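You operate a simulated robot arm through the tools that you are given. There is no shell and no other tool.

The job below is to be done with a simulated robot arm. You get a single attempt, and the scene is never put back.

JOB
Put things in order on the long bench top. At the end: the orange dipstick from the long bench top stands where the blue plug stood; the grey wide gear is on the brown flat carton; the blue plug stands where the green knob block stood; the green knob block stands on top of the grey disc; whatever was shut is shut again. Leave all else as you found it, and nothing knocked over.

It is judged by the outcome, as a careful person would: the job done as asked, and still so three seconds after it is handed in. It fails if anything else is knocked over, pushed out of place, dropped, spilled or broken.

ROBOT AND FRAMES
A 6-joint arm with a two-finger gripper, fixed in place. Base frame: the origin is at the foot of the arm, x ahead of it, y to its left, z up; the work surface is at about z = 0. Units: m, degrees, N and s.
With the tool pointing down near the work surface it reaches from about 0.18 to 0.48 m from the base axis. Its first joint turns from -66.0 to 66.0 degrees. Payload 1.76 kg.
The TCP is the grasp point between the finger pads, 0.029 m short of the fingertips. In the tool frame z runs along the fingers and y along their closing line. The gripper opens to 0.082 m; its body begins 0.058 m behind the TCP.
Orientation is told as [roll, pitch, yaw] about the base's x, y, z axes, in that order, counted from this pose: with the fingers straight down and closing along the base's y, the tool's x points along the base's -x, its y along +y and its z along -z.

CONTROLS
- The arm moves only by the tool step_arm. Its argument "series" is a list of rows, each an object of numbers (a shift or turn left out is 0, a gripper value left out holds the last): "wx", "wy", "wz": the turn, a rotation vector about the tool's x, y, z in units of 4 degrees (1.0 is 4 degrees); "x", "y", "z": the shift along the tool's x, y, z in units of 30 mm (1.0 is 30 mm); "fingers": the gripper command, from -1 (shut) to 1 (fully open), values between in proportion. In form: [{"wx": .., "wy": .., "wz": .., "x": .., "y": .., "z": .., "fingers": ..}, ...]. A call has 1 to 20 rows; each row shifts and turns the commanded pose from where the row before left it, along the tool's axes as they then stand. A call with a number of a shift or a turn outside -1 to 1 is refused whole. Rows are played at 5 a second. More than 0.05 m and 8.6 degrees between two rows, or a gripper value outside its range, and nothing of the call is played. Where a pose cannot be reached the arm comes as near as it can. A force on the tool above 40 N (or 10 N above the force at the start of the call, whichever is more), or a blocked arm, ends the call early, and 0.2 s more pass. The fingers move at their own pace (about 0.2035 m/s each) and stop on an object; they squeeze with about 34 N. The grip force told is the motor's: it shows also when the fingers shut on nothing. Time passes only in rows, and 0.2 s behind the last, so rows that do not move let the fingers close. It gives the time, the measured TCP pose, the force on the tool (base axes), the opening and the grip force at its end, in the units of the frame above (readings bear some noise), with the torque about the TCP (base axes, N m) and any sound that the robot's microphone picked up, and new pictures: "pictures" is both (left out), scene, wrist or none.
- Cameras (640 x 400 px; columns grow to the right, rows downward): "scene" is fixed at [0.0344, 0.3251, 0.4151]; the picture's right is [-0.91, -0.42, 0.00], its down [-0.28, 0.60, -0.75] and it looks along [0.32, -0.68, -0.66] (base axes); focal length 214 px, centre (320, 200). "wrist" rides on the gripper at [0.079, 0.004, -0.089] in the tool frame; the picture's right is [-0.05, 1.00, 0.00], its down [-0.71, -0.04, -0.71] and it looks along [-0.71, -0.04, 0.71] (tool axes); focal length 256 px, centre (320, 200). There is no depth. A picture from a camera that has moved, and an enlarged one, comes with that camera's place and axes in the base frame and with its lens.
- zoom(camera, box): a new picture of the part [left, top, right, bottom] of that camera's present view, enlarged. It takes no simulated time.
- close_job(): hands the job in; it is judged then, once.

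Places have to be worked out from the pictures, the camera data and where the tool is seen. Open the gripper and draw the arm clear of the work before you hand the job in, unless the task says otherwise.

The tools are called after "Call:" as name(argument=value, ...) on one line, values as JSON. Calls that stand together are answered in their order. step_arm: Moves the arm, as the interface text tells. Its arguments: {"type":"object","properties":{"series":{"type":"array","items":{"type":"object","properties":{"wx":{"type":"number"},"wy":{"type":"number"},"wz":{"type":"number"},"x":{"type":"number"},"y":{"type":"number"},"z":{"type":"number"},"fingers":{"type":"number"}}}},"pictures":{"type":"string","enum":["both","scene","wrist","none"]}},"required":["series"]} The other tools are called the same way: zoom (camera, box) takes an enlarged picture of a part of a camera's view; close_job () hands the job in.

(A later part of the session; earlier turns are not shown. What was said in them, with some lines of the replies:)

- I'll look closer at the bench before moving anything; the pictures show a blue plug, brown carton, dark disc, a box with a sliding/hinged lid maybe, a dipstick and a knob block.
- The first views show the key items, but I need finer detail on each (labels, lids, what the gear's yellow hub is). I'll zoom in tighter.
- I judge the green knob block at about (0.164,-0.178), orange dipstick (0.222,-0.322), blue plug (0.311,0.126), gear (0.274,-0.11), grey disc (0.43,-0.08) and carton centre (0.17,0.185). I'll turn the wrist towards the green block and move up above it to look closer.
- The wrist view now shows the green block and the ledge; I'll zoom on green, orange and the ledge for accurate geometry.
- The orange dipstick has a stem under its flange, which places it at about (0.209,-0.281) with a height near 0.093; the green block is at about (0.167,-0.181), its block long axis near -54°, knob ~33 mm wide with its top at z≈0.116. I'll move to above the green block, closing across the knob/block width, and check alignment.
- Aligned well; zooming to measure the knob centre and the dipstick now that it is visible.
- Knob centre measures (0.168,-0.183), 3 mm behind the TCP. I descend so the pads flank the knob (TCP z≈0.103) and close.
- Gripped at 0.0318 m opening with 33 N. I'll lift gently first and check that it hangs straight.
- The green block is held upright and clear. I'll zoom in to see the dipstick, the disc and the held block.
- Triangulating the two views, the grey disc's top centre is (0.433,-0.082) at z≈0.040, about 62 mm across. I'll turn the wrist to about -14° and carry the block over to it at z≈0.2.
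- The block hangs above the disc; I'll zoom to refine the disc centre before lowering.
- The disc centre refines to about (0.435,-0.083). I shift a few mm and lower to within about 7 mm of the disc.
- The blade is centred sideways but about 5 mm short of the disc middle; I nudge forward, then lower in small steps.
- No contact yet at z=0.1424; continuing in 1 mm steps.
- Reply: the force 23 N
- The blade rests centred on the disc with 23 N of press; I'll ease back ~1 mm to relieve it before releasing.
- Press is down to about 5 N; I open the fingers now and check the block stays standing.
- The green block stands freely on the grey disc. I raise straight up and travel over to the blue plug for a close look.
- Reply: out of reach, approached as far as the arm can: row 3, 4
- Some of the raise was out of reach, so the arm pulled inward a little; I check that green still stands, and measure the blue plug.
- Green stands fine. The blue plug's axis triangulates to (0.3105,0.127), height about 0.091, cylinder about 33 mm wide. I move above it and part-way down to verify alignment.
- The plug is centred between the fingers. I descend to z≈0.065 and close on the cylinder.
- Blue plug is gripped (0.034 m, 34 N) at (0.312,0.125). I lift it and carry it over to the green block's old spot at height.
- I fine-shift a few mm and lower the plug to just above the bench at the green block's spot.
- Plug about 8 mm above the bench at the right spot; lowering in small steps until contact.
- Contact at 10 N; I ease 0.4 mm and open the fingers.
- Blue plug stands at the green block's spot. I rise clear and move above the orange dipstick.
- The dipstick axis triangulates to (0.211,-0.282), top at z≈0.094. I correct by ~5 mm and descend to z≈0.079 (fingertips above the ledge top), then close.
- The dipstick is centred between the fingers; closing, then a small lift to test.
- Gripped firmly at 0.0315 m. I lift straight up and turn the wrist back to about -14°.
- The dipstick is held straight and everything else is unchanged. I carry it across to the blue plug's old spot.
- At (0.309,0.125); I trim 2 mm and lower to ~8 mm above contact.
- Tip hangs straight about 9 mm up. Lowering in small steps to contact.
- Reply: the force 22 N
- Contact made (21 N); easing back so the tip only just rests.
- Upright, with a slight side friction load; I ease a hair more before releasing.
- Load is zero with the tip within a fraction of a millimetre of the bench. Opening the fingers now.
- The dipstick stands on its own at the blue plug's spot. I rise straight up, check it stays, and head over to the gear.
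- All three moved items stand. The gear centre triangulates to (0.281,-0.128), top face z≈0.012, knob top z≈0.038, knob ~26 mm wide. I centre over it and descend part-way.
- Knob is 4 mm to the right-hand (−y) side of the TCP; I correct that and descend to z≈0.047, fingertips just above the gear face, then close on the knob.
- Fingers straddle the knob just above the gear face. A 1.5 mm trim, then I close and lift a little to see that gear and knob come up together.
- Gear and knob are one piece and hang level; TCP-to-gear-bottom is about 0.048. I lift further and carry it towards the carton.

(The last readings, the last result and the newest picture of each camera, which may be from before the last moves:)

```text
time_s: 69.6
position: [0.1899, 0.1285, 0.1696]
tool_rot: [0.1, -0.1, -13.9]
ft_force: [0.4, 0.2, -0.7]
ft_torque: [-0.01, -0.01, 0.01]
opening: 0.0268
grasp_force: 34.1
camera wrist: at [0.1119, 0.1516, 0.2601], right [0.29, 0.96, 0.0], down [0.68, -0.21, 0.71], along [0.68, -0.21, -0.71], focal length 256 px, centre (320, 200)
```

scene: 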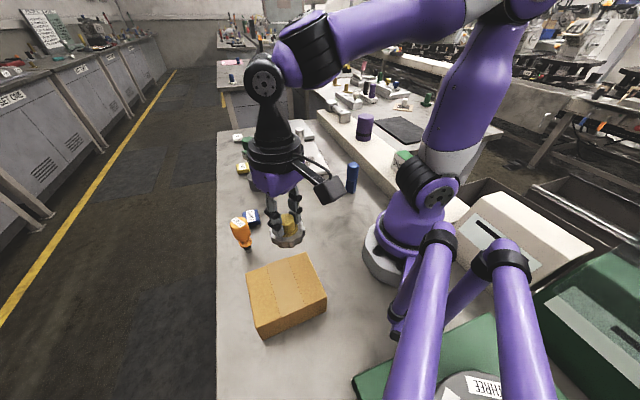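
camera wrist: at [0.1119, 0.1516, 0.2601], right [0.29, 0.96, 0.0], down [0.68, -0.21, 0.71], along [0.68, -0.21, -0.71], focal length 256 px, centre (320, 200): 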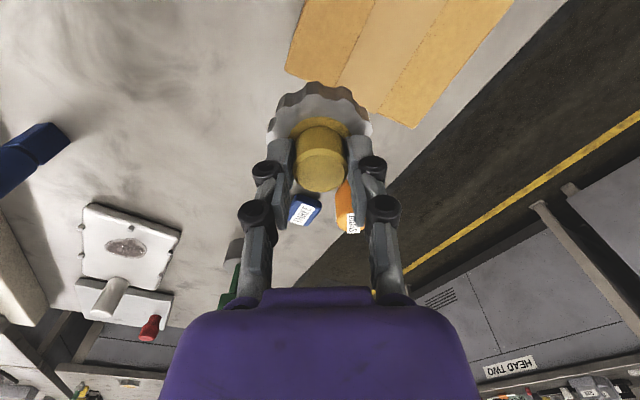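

Carton corners from both views agree: centre (0.169,0.185), top at z≈0.055. I turn the wrist to +26° and shift above its centre.

Call:
step_arm(series=[{"wz": -1}, {"wz": -1}, {"wz": -1}, {"wz": -1}, {"wz": -1}, {"wz": -1}, {"wz": -1}, {"wz": -1}, {"wz": -1}, {"wz": -1}, {"x": -0.067, "y": 0.667}, {"x": -0.067, "y": 0.667}, {"x": -0.067, "y": 0.667}, {}], pictures="both")

Call:
zoom(camera="scene", box=[220, 180, 360, 340])

```text
time_s: 72.6
position: [0.167, 0.1841, 0.1725]
tool_rot: [0.0, 0.1, 26.0]
ft_force: [-0.8, 0.6, -1.9]
ft_torque: [0.01, -0.01, 0.02]
opening: 0.0265
grasp_force: 33.7
camera wrist: at [0.0947, 0.1535, 0.261], right [-0.39, 0.92, 0.0], down [0.65, 0.28, 0.71], along [0.65, 0.28, -0.71], focal length 256 px, centre (320, 200)
```

scene: 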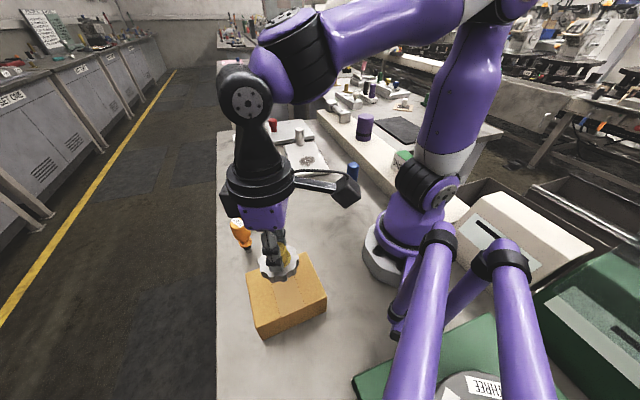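
wrist: 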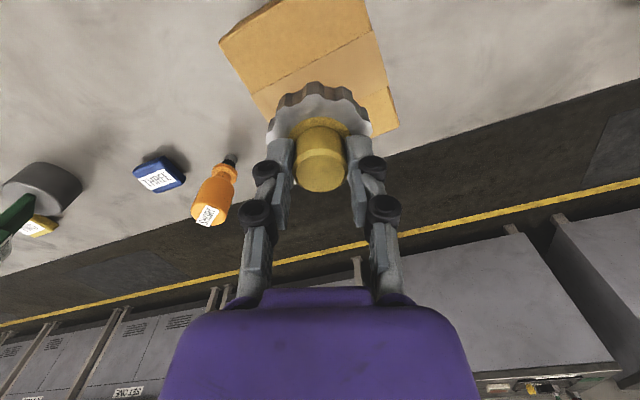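

```text
2.50 times, centred on (290, 260) of scene
camera zoom: at [0.0344, 0.3251, 0.4151], right [-0.91, -0.42, 0.0], down [-0.28, 0.6, -0.75], along [0.32, -0.68, -0.66], focal length 536 px, centre (395, 50)
```

zoom: 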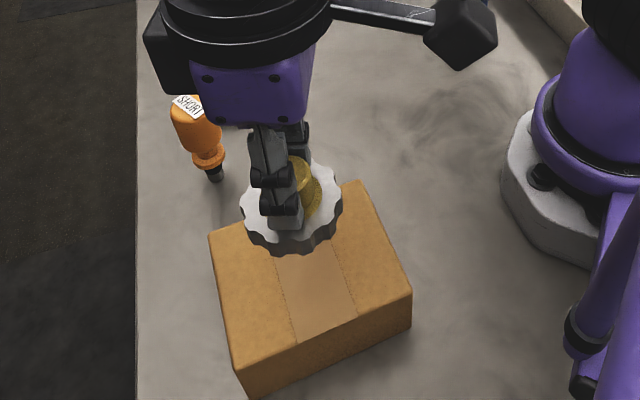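

Over the carton centre. I lower to about 9 mm above contact.

Call:
step_arm(series=[{"x": -0.03, "z": 0.6}, {"z": 0.6}, {"z": 0.5}, {"z": 0.3}, {}], pictures="both")

Call:
zoom(camera="scene", box=[220, 200, 360, 340])

Call:
zoom(camera="wrist", box=[180, 0, 440, 180])

```text
time_s: 73.8
position: [0.1691, 0.1823, 0.112]
tool_rot: [0.0, -0.1, 26.1]
ft_force: [-0.6, 0.0, -1.8]
ft_torque: [0.0, 0.02, -0.03]
opening: 0.0267
grasp_force: 34.2
camera wrist: at [0.0954, 0.1526, 0.2013], right [-0.39, 0.92, 0.0], down [0.65, 0.28, 0.71], along [0.65, 0.28, -0.71], focal length 256 px, centre (320, 200)
```

scene: 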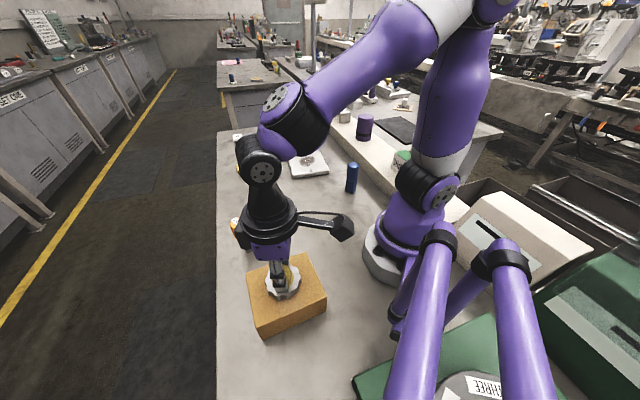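
wrist: 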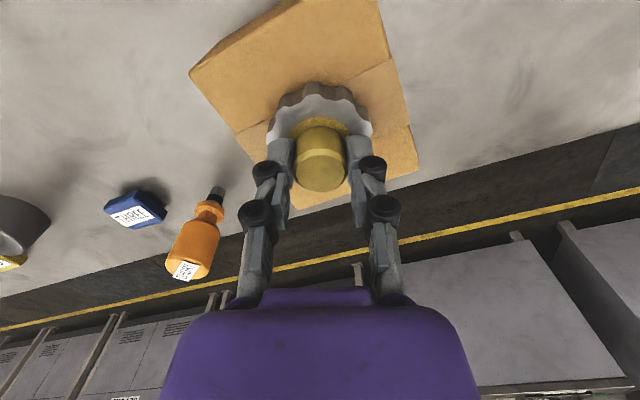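

```text
2.86 times, centred on (290, 270) of scene
camera zoom: at [0.0344, 0.3251, 0.4151], right [-0.91, -0.42, 0.0], down [-0.28, 0.6, -0.75], along [0.32, -0.68, -0.66], focal length 613 px, centre (406, 0)
```

zoom: 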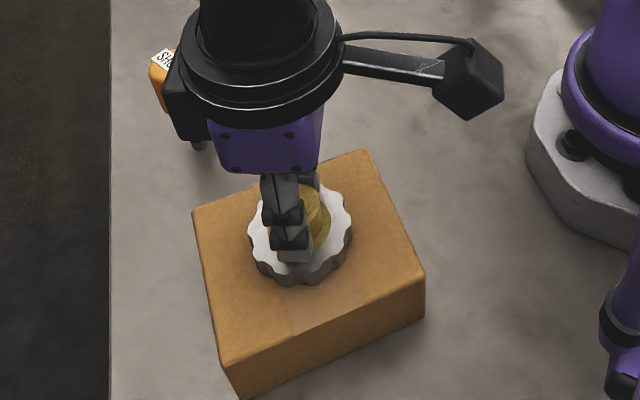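

```text
2.22 times, centred on (310, 90) of wrist
camera zoom: at [0.0954, 0.1526, 0.2013], right [-0.39, 0.92, 0.0], down [0.65, 0.28, 0.71], along [0.65, 0.28, -0.71], focal length 569 px, centre (342, 444)
```

zoom: 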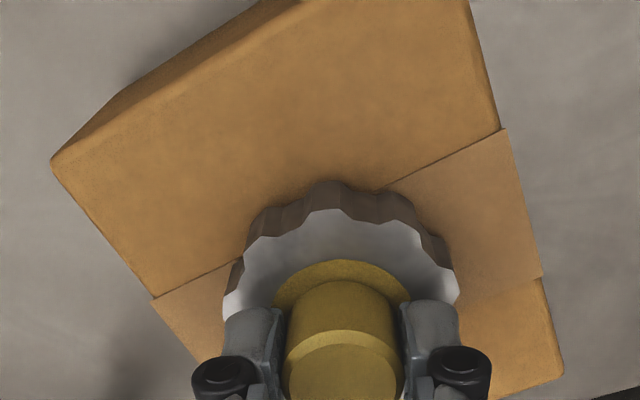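

Gear is centred over the carton top. Lowering in small steps to contact.

Call:
step_arm(series=[{"z": 0.12}, {"z": 0.08}, {}], pictures="none")

Call:
step_arm(series=[{"z": 0.035}, {}], pictures="none")

Call:
step_arm(series=[{"z": 0.035}, {}], pictures="none")

```text
time_s: 74.6
position: [0.1693, 0.1836, 0.1054]
tool_rot: [0.1, -0.3, 26.0]
ft_force: [3.9, -0.9, 21.9]
ft_torque: [0.05, -0.21, 0.06]
opening: 0.027
grasp_force: 33.5
```

```text
time_s: 75.2
position: [0.1695, 0.1837, 0.1045]
tool_rot: [0.1, -0.1, 26.1]
ft_force: [1.3, 5.0, 21.5]
ft_torque: [0.17, -0.1, 0.03]
opening: 0.0268
grasp_force: 34.0
```

```text
time_s: 75.6
position: [0.1687, 0.1841, 0.1046]
tool_rot: [0.1, -0.1, 26.1]
ft_force: [-1.8, -3.4, 10.8]
ft_torque: [-0.11, -0.04, -0.02]
opening: 0.0266
grasp_force: 33.3
stopped in row 2: the force on the tool passed its limit at 43 N (the readings are from after the stop); the commanded pose is now the measured one
```

Contact came at z≈0.105 and the press reached the limit; the arm has since relaxed to ~11 N. I ease up 0.5 mm and check.

Call:
step_arm(series=[{"z": -0.02}, {}], pictures="both")

Call:
zoom(camera="scene", box=[220, 200, 360, 340])

```text
time_s: 76.2
position: [0.1679, 0.1838, 0.1043]
tool_rot: [0.1, 0.0, 26.1]
ft_force: [-0.5, -0.7, -1.1]
ft_torque: [0.03, 0.0, -0.02]
opening: 0.0268
grasp_force: 34.2
camera wrist: at [0.0957, 0.1527, 0.1941], right [-0.39, 0.92, 0.0], down [0.65, 0.28, 0.71], along [0.65, 0.28, -0.71], focal length 256 px, centre (320, 200)
```

scene: 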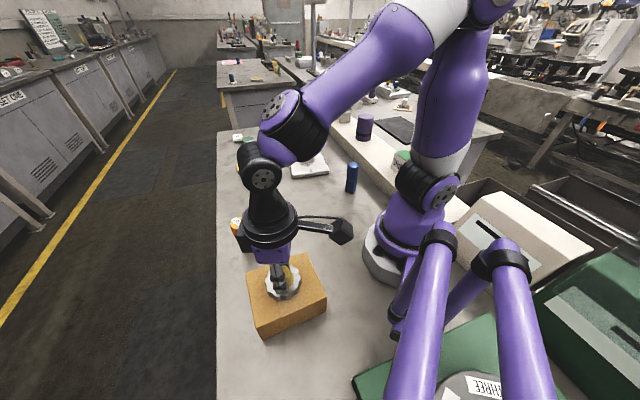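
wrist: 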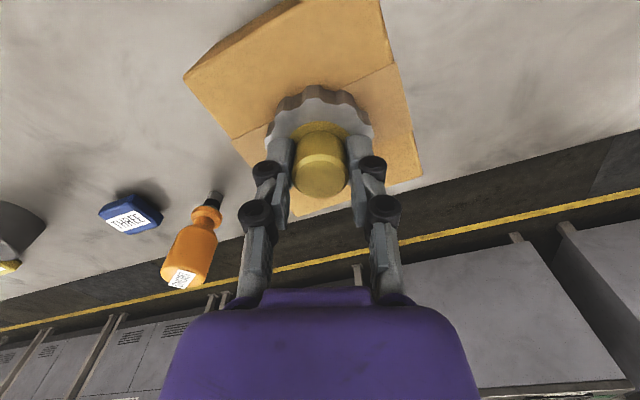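

```text
2.86 times, centred on (290, 270) of scene
camera zoom: at [0.0344, 0.3251, 0.4151], right [-0.91, -0.42, 0.0], down [-0.28, 0.6, -0.75], along [0.32, -0.68, -0.66], focal length 613 px, centre (406, 0)
```

zoom: 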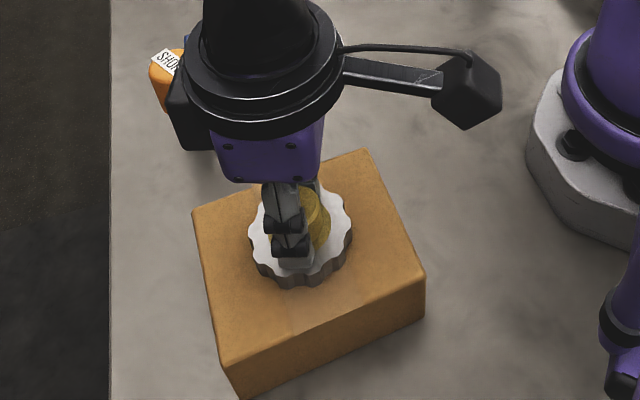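

Carton hasn't moved and the gear is at the surface with no load. I release it.

Call:
step_arm(series=[{"z": 0.008}, {"fingers": -0.2}, {"fingers": 0.4}, {"fingers": 0.4}, {}], pictures="none")

Call:
step_arm(series=[{"z": -0.4}, {"z": -0.8}, {"z": -0.9}, {"z": -0.9}, {}], pictures="both")

Call:
zoom(camera="scene", box=[220, 200, 360, 340])

```text
time_s: 77.4
position: [0.1702, 0.1844, 0.1041]
tool_rot: [0.1, -0.1, 26.1]
ft_force: [0.0, -0.2, 0.0]
ft_torque: [-0.01, 0.02, -0.03]
opening: 0.0575
grasp_force: 0.1
```

```text
time_s: 78.6
position: [0.1688, 0.1834, 0.1931]
tool_rot: [0.1, 0.0, 26.1]
ft_force: [0.0, 0.7, 0.0]
ft_torque: [0.03, -0.01, -0.04]
opening: 0.0575
grasp_force: 0.0
camera wrist: at [0.0951, 0.1517, 0.2833], right [-0.39, 0.92, 0.0], down [0.65, 0.28, 0.71], along [0.65, 0.28, -0.71], focal length 256 px, centre (320, 200)
```

scene: 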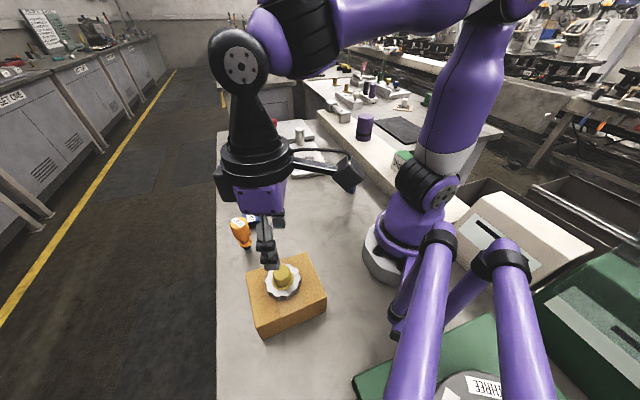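
wrist: 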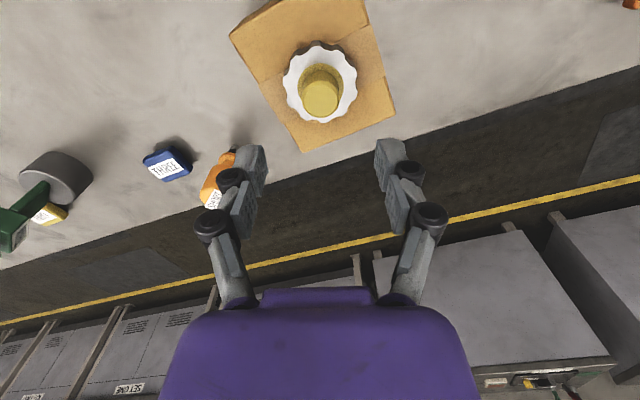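

```text
2.86 times, centred on (290, 270) of scene
camera zoom: at [0.0344, 0.3251, 0.4151], right [-0.91, -0.42, 0.0], down [-0.28, 0.6, -0.75], along [0.32, -0.68, -0.66], focal length 613 px, centre (406, 0)
```

zoom: 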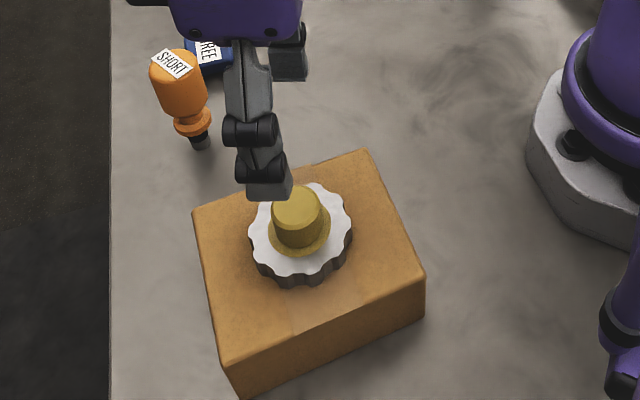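

The gear sits flat on the carton. The wrist view shows something orange at the upper-right edge, around (0.02,0.42) outside the scene camera's view; I'll turn the wrist to see what it is before concluding.

Call:
step_arm(series=[{"z": -0.8}, {"wz": -1}, {"wz": -1}, {"wz": -1}, {"wz": -1}, {"wz": -1}, {"wz": -1}, {"wz": -1}, {"wz": -1}, {"wz": -1}, {"wz": -1}, {}], pictures="both")

```text
time_s: 81.2
position: [0.1691, 0.1838, 0.219]
tool_rot: [0.0, -0.2, 66.1]
ft_force: [0.6, -0.5, -0.9]
ft_torque: [-0.02, 0.0, -0.01]
opening: 0.0574
grasp_force: 0.1
camera wrist: at [0.1331, 0.1123, 0.3083], right [-0.89, 0.45, 0.0], down [0.32, 0.63, 0.71], along [0.32, 0.63, -0.71], focal length 256 px, centre (320, 200)
```

scene: 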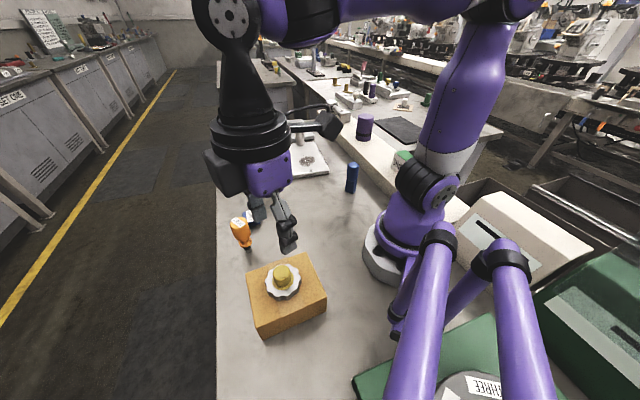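
wrist: 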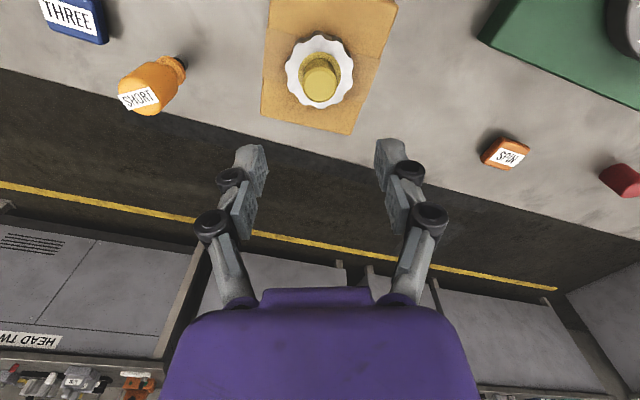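

That's only a small orange block labelled "SPIN", with a red item and a green plate with a grey round thing beyond. I'll turn further to see these for certainty about which "grey disc" is meant.

Call:
step_arm(series=[{"wz": -1}, {"wz": -1}, {"wz": -1}, {"wz": -1}, {"wz": -1}, {"wz": -1}, {"wz": -1}, {"wz": -1}, {"wz": -1}, {"wz": -1}, {}], pictures="wrist")

Call:
zoom(camera="scene", box=[340, 300, 540, 400])

Call:
zoom(camera="wrist", box=[320, 0, 640, 200])

```text
time_s: 83.6
position: [0.1696, 0.1822, 0.2174]
tool_rot: [-0.1, -0.1, 106.0]
ft_force: [-0.1, 0.9, -0.2]
ft_torque: [-0.03, 0.02, 0.0]
opening: 0.0573
grasp_force: 0.2
camera wrist: at [0.1864, 0.1057, 0.308], right [-0.97, -0.23, 0.0], down [-0.16, 0.69, 0.71], along [-0.16, 0.69, -0.71], focal length 256 px, centre (320, 200)
```

wrist: 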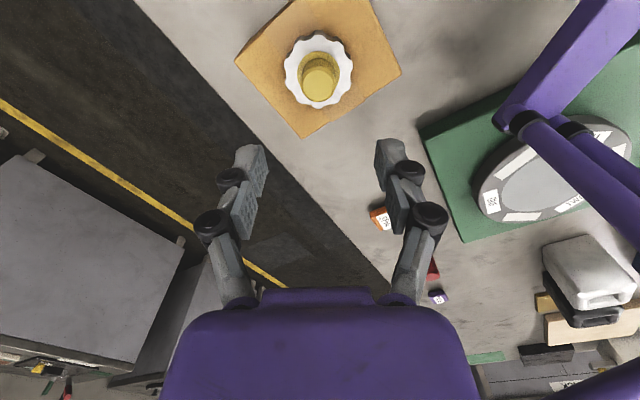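

```text
3.20 times, centred on (440, 350) of scene
camera zoom: at [0.0344, 0.3251, 0.4151], right [-0.91, -0.42, 0.0], down [-0.28, 0.6, -0.75], along [0.32, -0.68, -0.66], focal length 686 px, centre (-64, -280)
```

zoom: 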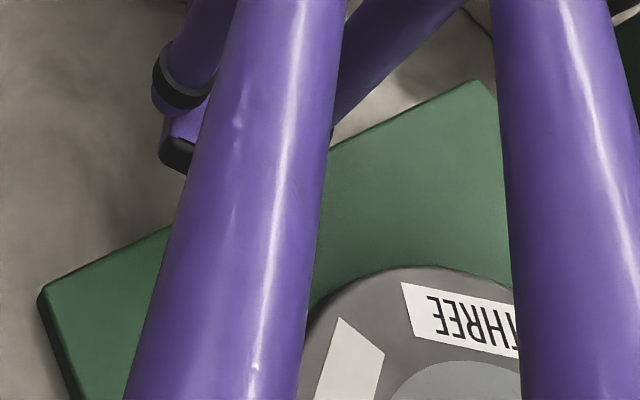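

```text
2.00 times, centred on (480, 100) of wrist
camera zoom: at [0.1864, 0.1057, 0.308], right [-0.97, -0.23, 0.0], down [-0.16, 0.69, 0.71], along [-0.16, 0.69, -0.71], focal length 512 px, centre (0, 400)
```

zoom: 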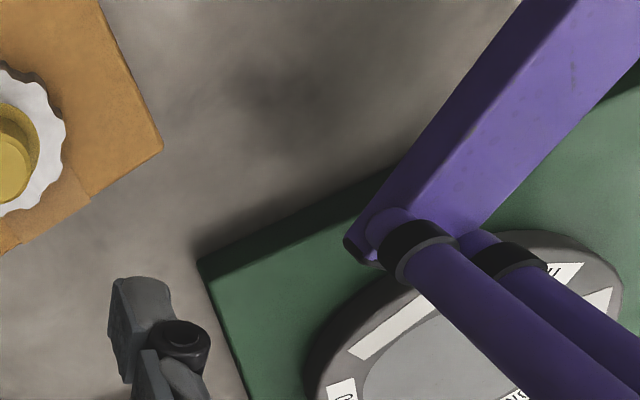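

The far grey round thing is a labelled spinner dial behind the arm's foot, beyond reach, so the plain grey cylinder is the grey disc meant. I turn the wrist back and retreat to the start pose, clear of the work.

Call:
step_arm(series=[{"wz": 1}, {"wz": 1}, {"wz": 1}, {"wz": 1}, {"wz": 1}, {"wz": 1}, {"wz": 1}, {"wz": 1}, {"wz": 1}, {"wz": 1}, {"wz": 1}, {"wz": 1}, {"wz": 1}, {"wz": 1}, {"wz": 1}, {"wz": 1}, {"wz": 1}, {"wz": 1}, {"wz": 1}, {"wz": 1}], pictures="none")

Call:
step_arm(series=[{"wz": 1}, {"wz": 1}, {"wz": 1}, {"wz": 1}, {"wz": 1}, {"wz": 1}, {"wz": 0.5}, {"x": -0.6, "y": -0.853, "z": -0.37}, {"x": -0.6, "y": -0.853, "z": -0.37}, {"x": -0.6, "y": -0.853, "z": -0.37}, {"x": -0.6, "y": -0.853, "z": -0.37}, {"x": -0.6, "y": -0.853, "z": -0.37}, {"x": -0.6, "y": -0.853, "z": -0.37}, {"x": -0.6, "y": -0.853, "z": -0.37}, {"fingers": 1}, {}], pictures="both")

Call:
zoom(camera="scene", box=[210, 110, 370, 210])

Call:
zoom(camera="scene", box=[210, 190, 370, 340])

Call:
zoom(camera="wrist", box=[0, 0, 640, 300])

```text
time_s: 87.8
position: [0.1694, 0.1825, 0.2182]
tool_rot: [0.1, 0.0, 26.1]
ft_force: [0.0, -0.3, 0.2]
ft_torque: [-0.02, -0.01, 0.01]
opening: 0.0574
grasp_force: 0.0
```

```text
time_s: 91.2
position: [0.2957, 0.0032, 0.2961]
tool_rot: [0.1, -0.1, 0.0]
ft_force: [-0.3, 0.0, 0.4]
ft_torque: [0.03, -0.01, -0.01]
opening: 0.082
grasp_force: 0.1
camera wrist: at [0.2164, 0.0083, 0.3858], right [0.05, 1.0, 0.0], down [0.71, -0.04, 0.71], along [0.71, -0.04, -0.71], focal length 256 px, centre (320, 200)
```

scene: 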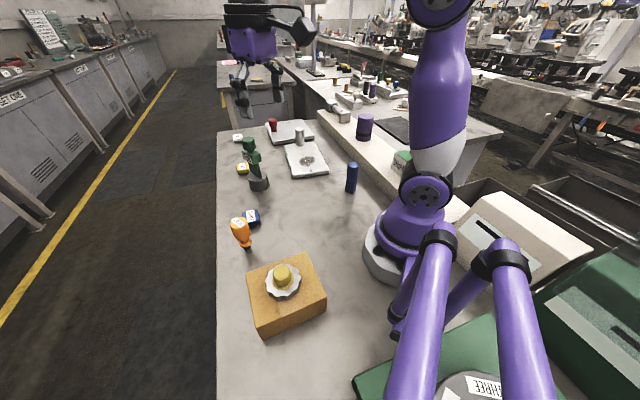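
wrist: 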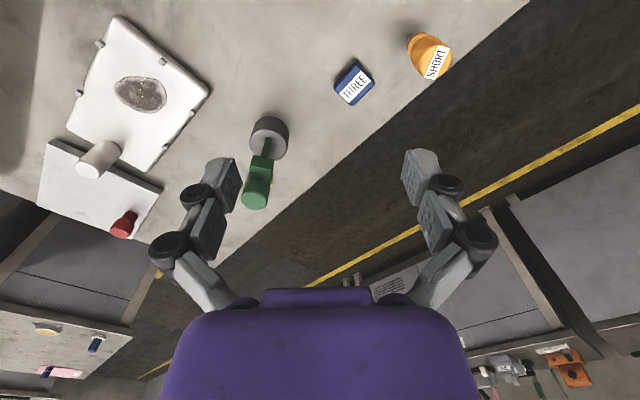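

```text
4.00 times, centred on (290, 160) of scene
camera zoom: at [0.0345, 0.3251, 0.4151], right [-0.91, -0.42, 0.0], down [-0.28, 0.6, -0.75], along [0.32, -0.68, -0.66], focal length 858 px, centre (440, 360)
```

zoom: 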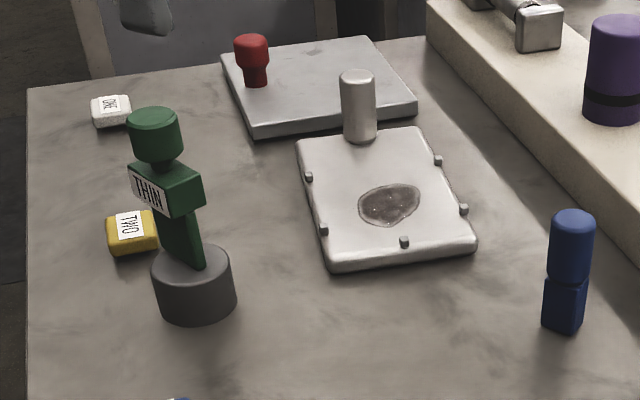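

```text
2.67 times, centred on (290, 265) of scene
camera zoom: at [0.0345, 0.3251, 0.4151], right [-0.91, -0.42, 0.0], down [-0.28, 0.6, -0.75], along [0.32, -0.68, -0.66], focal length 572 px, centre (400, 27)
```

zoom: 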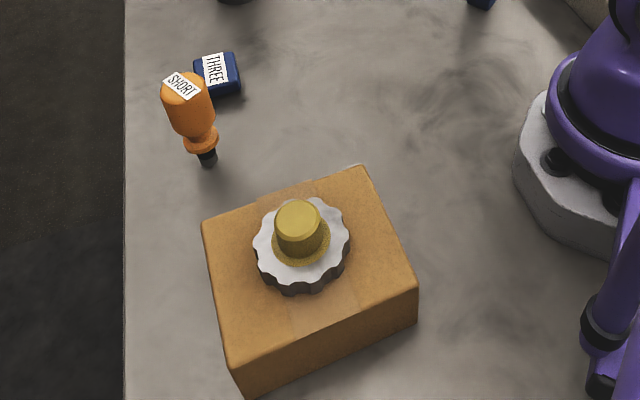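

```text
1.00 times, centred on (320, 150) of wrist (not enlarged: the box is as wide or as high as the picture)
camera zoom: at [0.2164, 0.0083, 0.3858], right [0.05, 1.0, 0.0], down [0.71, -0.04, 0.71], along [0.71, -0.04, -0.71], focal length 256 px, centre (320, 250)
```

zoom: 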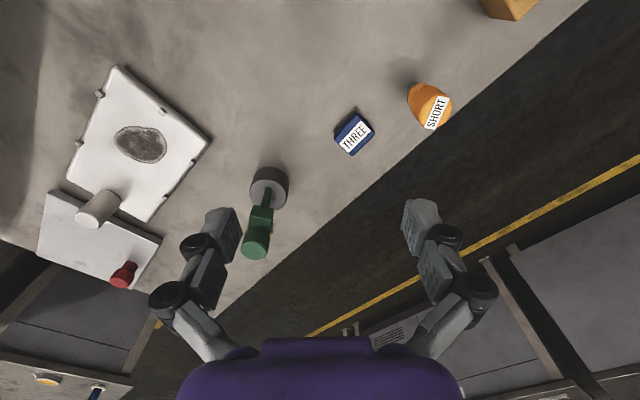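

The final pictures show all four items where they should be. The green block stands on the grey disc, the blue plug is where the green block stood, the dipstick is where the blue plug stood, and the gear is on the carton. Nothing else has moved, the gripper is open and the arm is clear, so I hand the job in.

Call:
close_job()

```text
The job is handed in.
```

The job is done and handed in. In the last pictures all four items are in place and standing on their own.

- **Green knob block:** stands on top of the grey disc. I took this to be the plain grey cylinder. The only other candidate was a labelled dial behind the arm's foot, which is out of reach.
- **Blue plug:** stands where the green knob block stood.
- **Orange dipstick:** stands upright where the blue plug stood, within a few millimetres by my measurements.
- **Grey wide gear:** lies flat near the middle of the brown flat carton. Its yellow knob is part of it and came with it.

Nothing had to be opened, so nothing needed shutting again. While I set the gear down, the press briefly went over the force limit at 43 N. The carton showed no sign of having moved afterwards. I saw nothing else knocked over or out of place, and the arm finished in its start pose with the gripper open.
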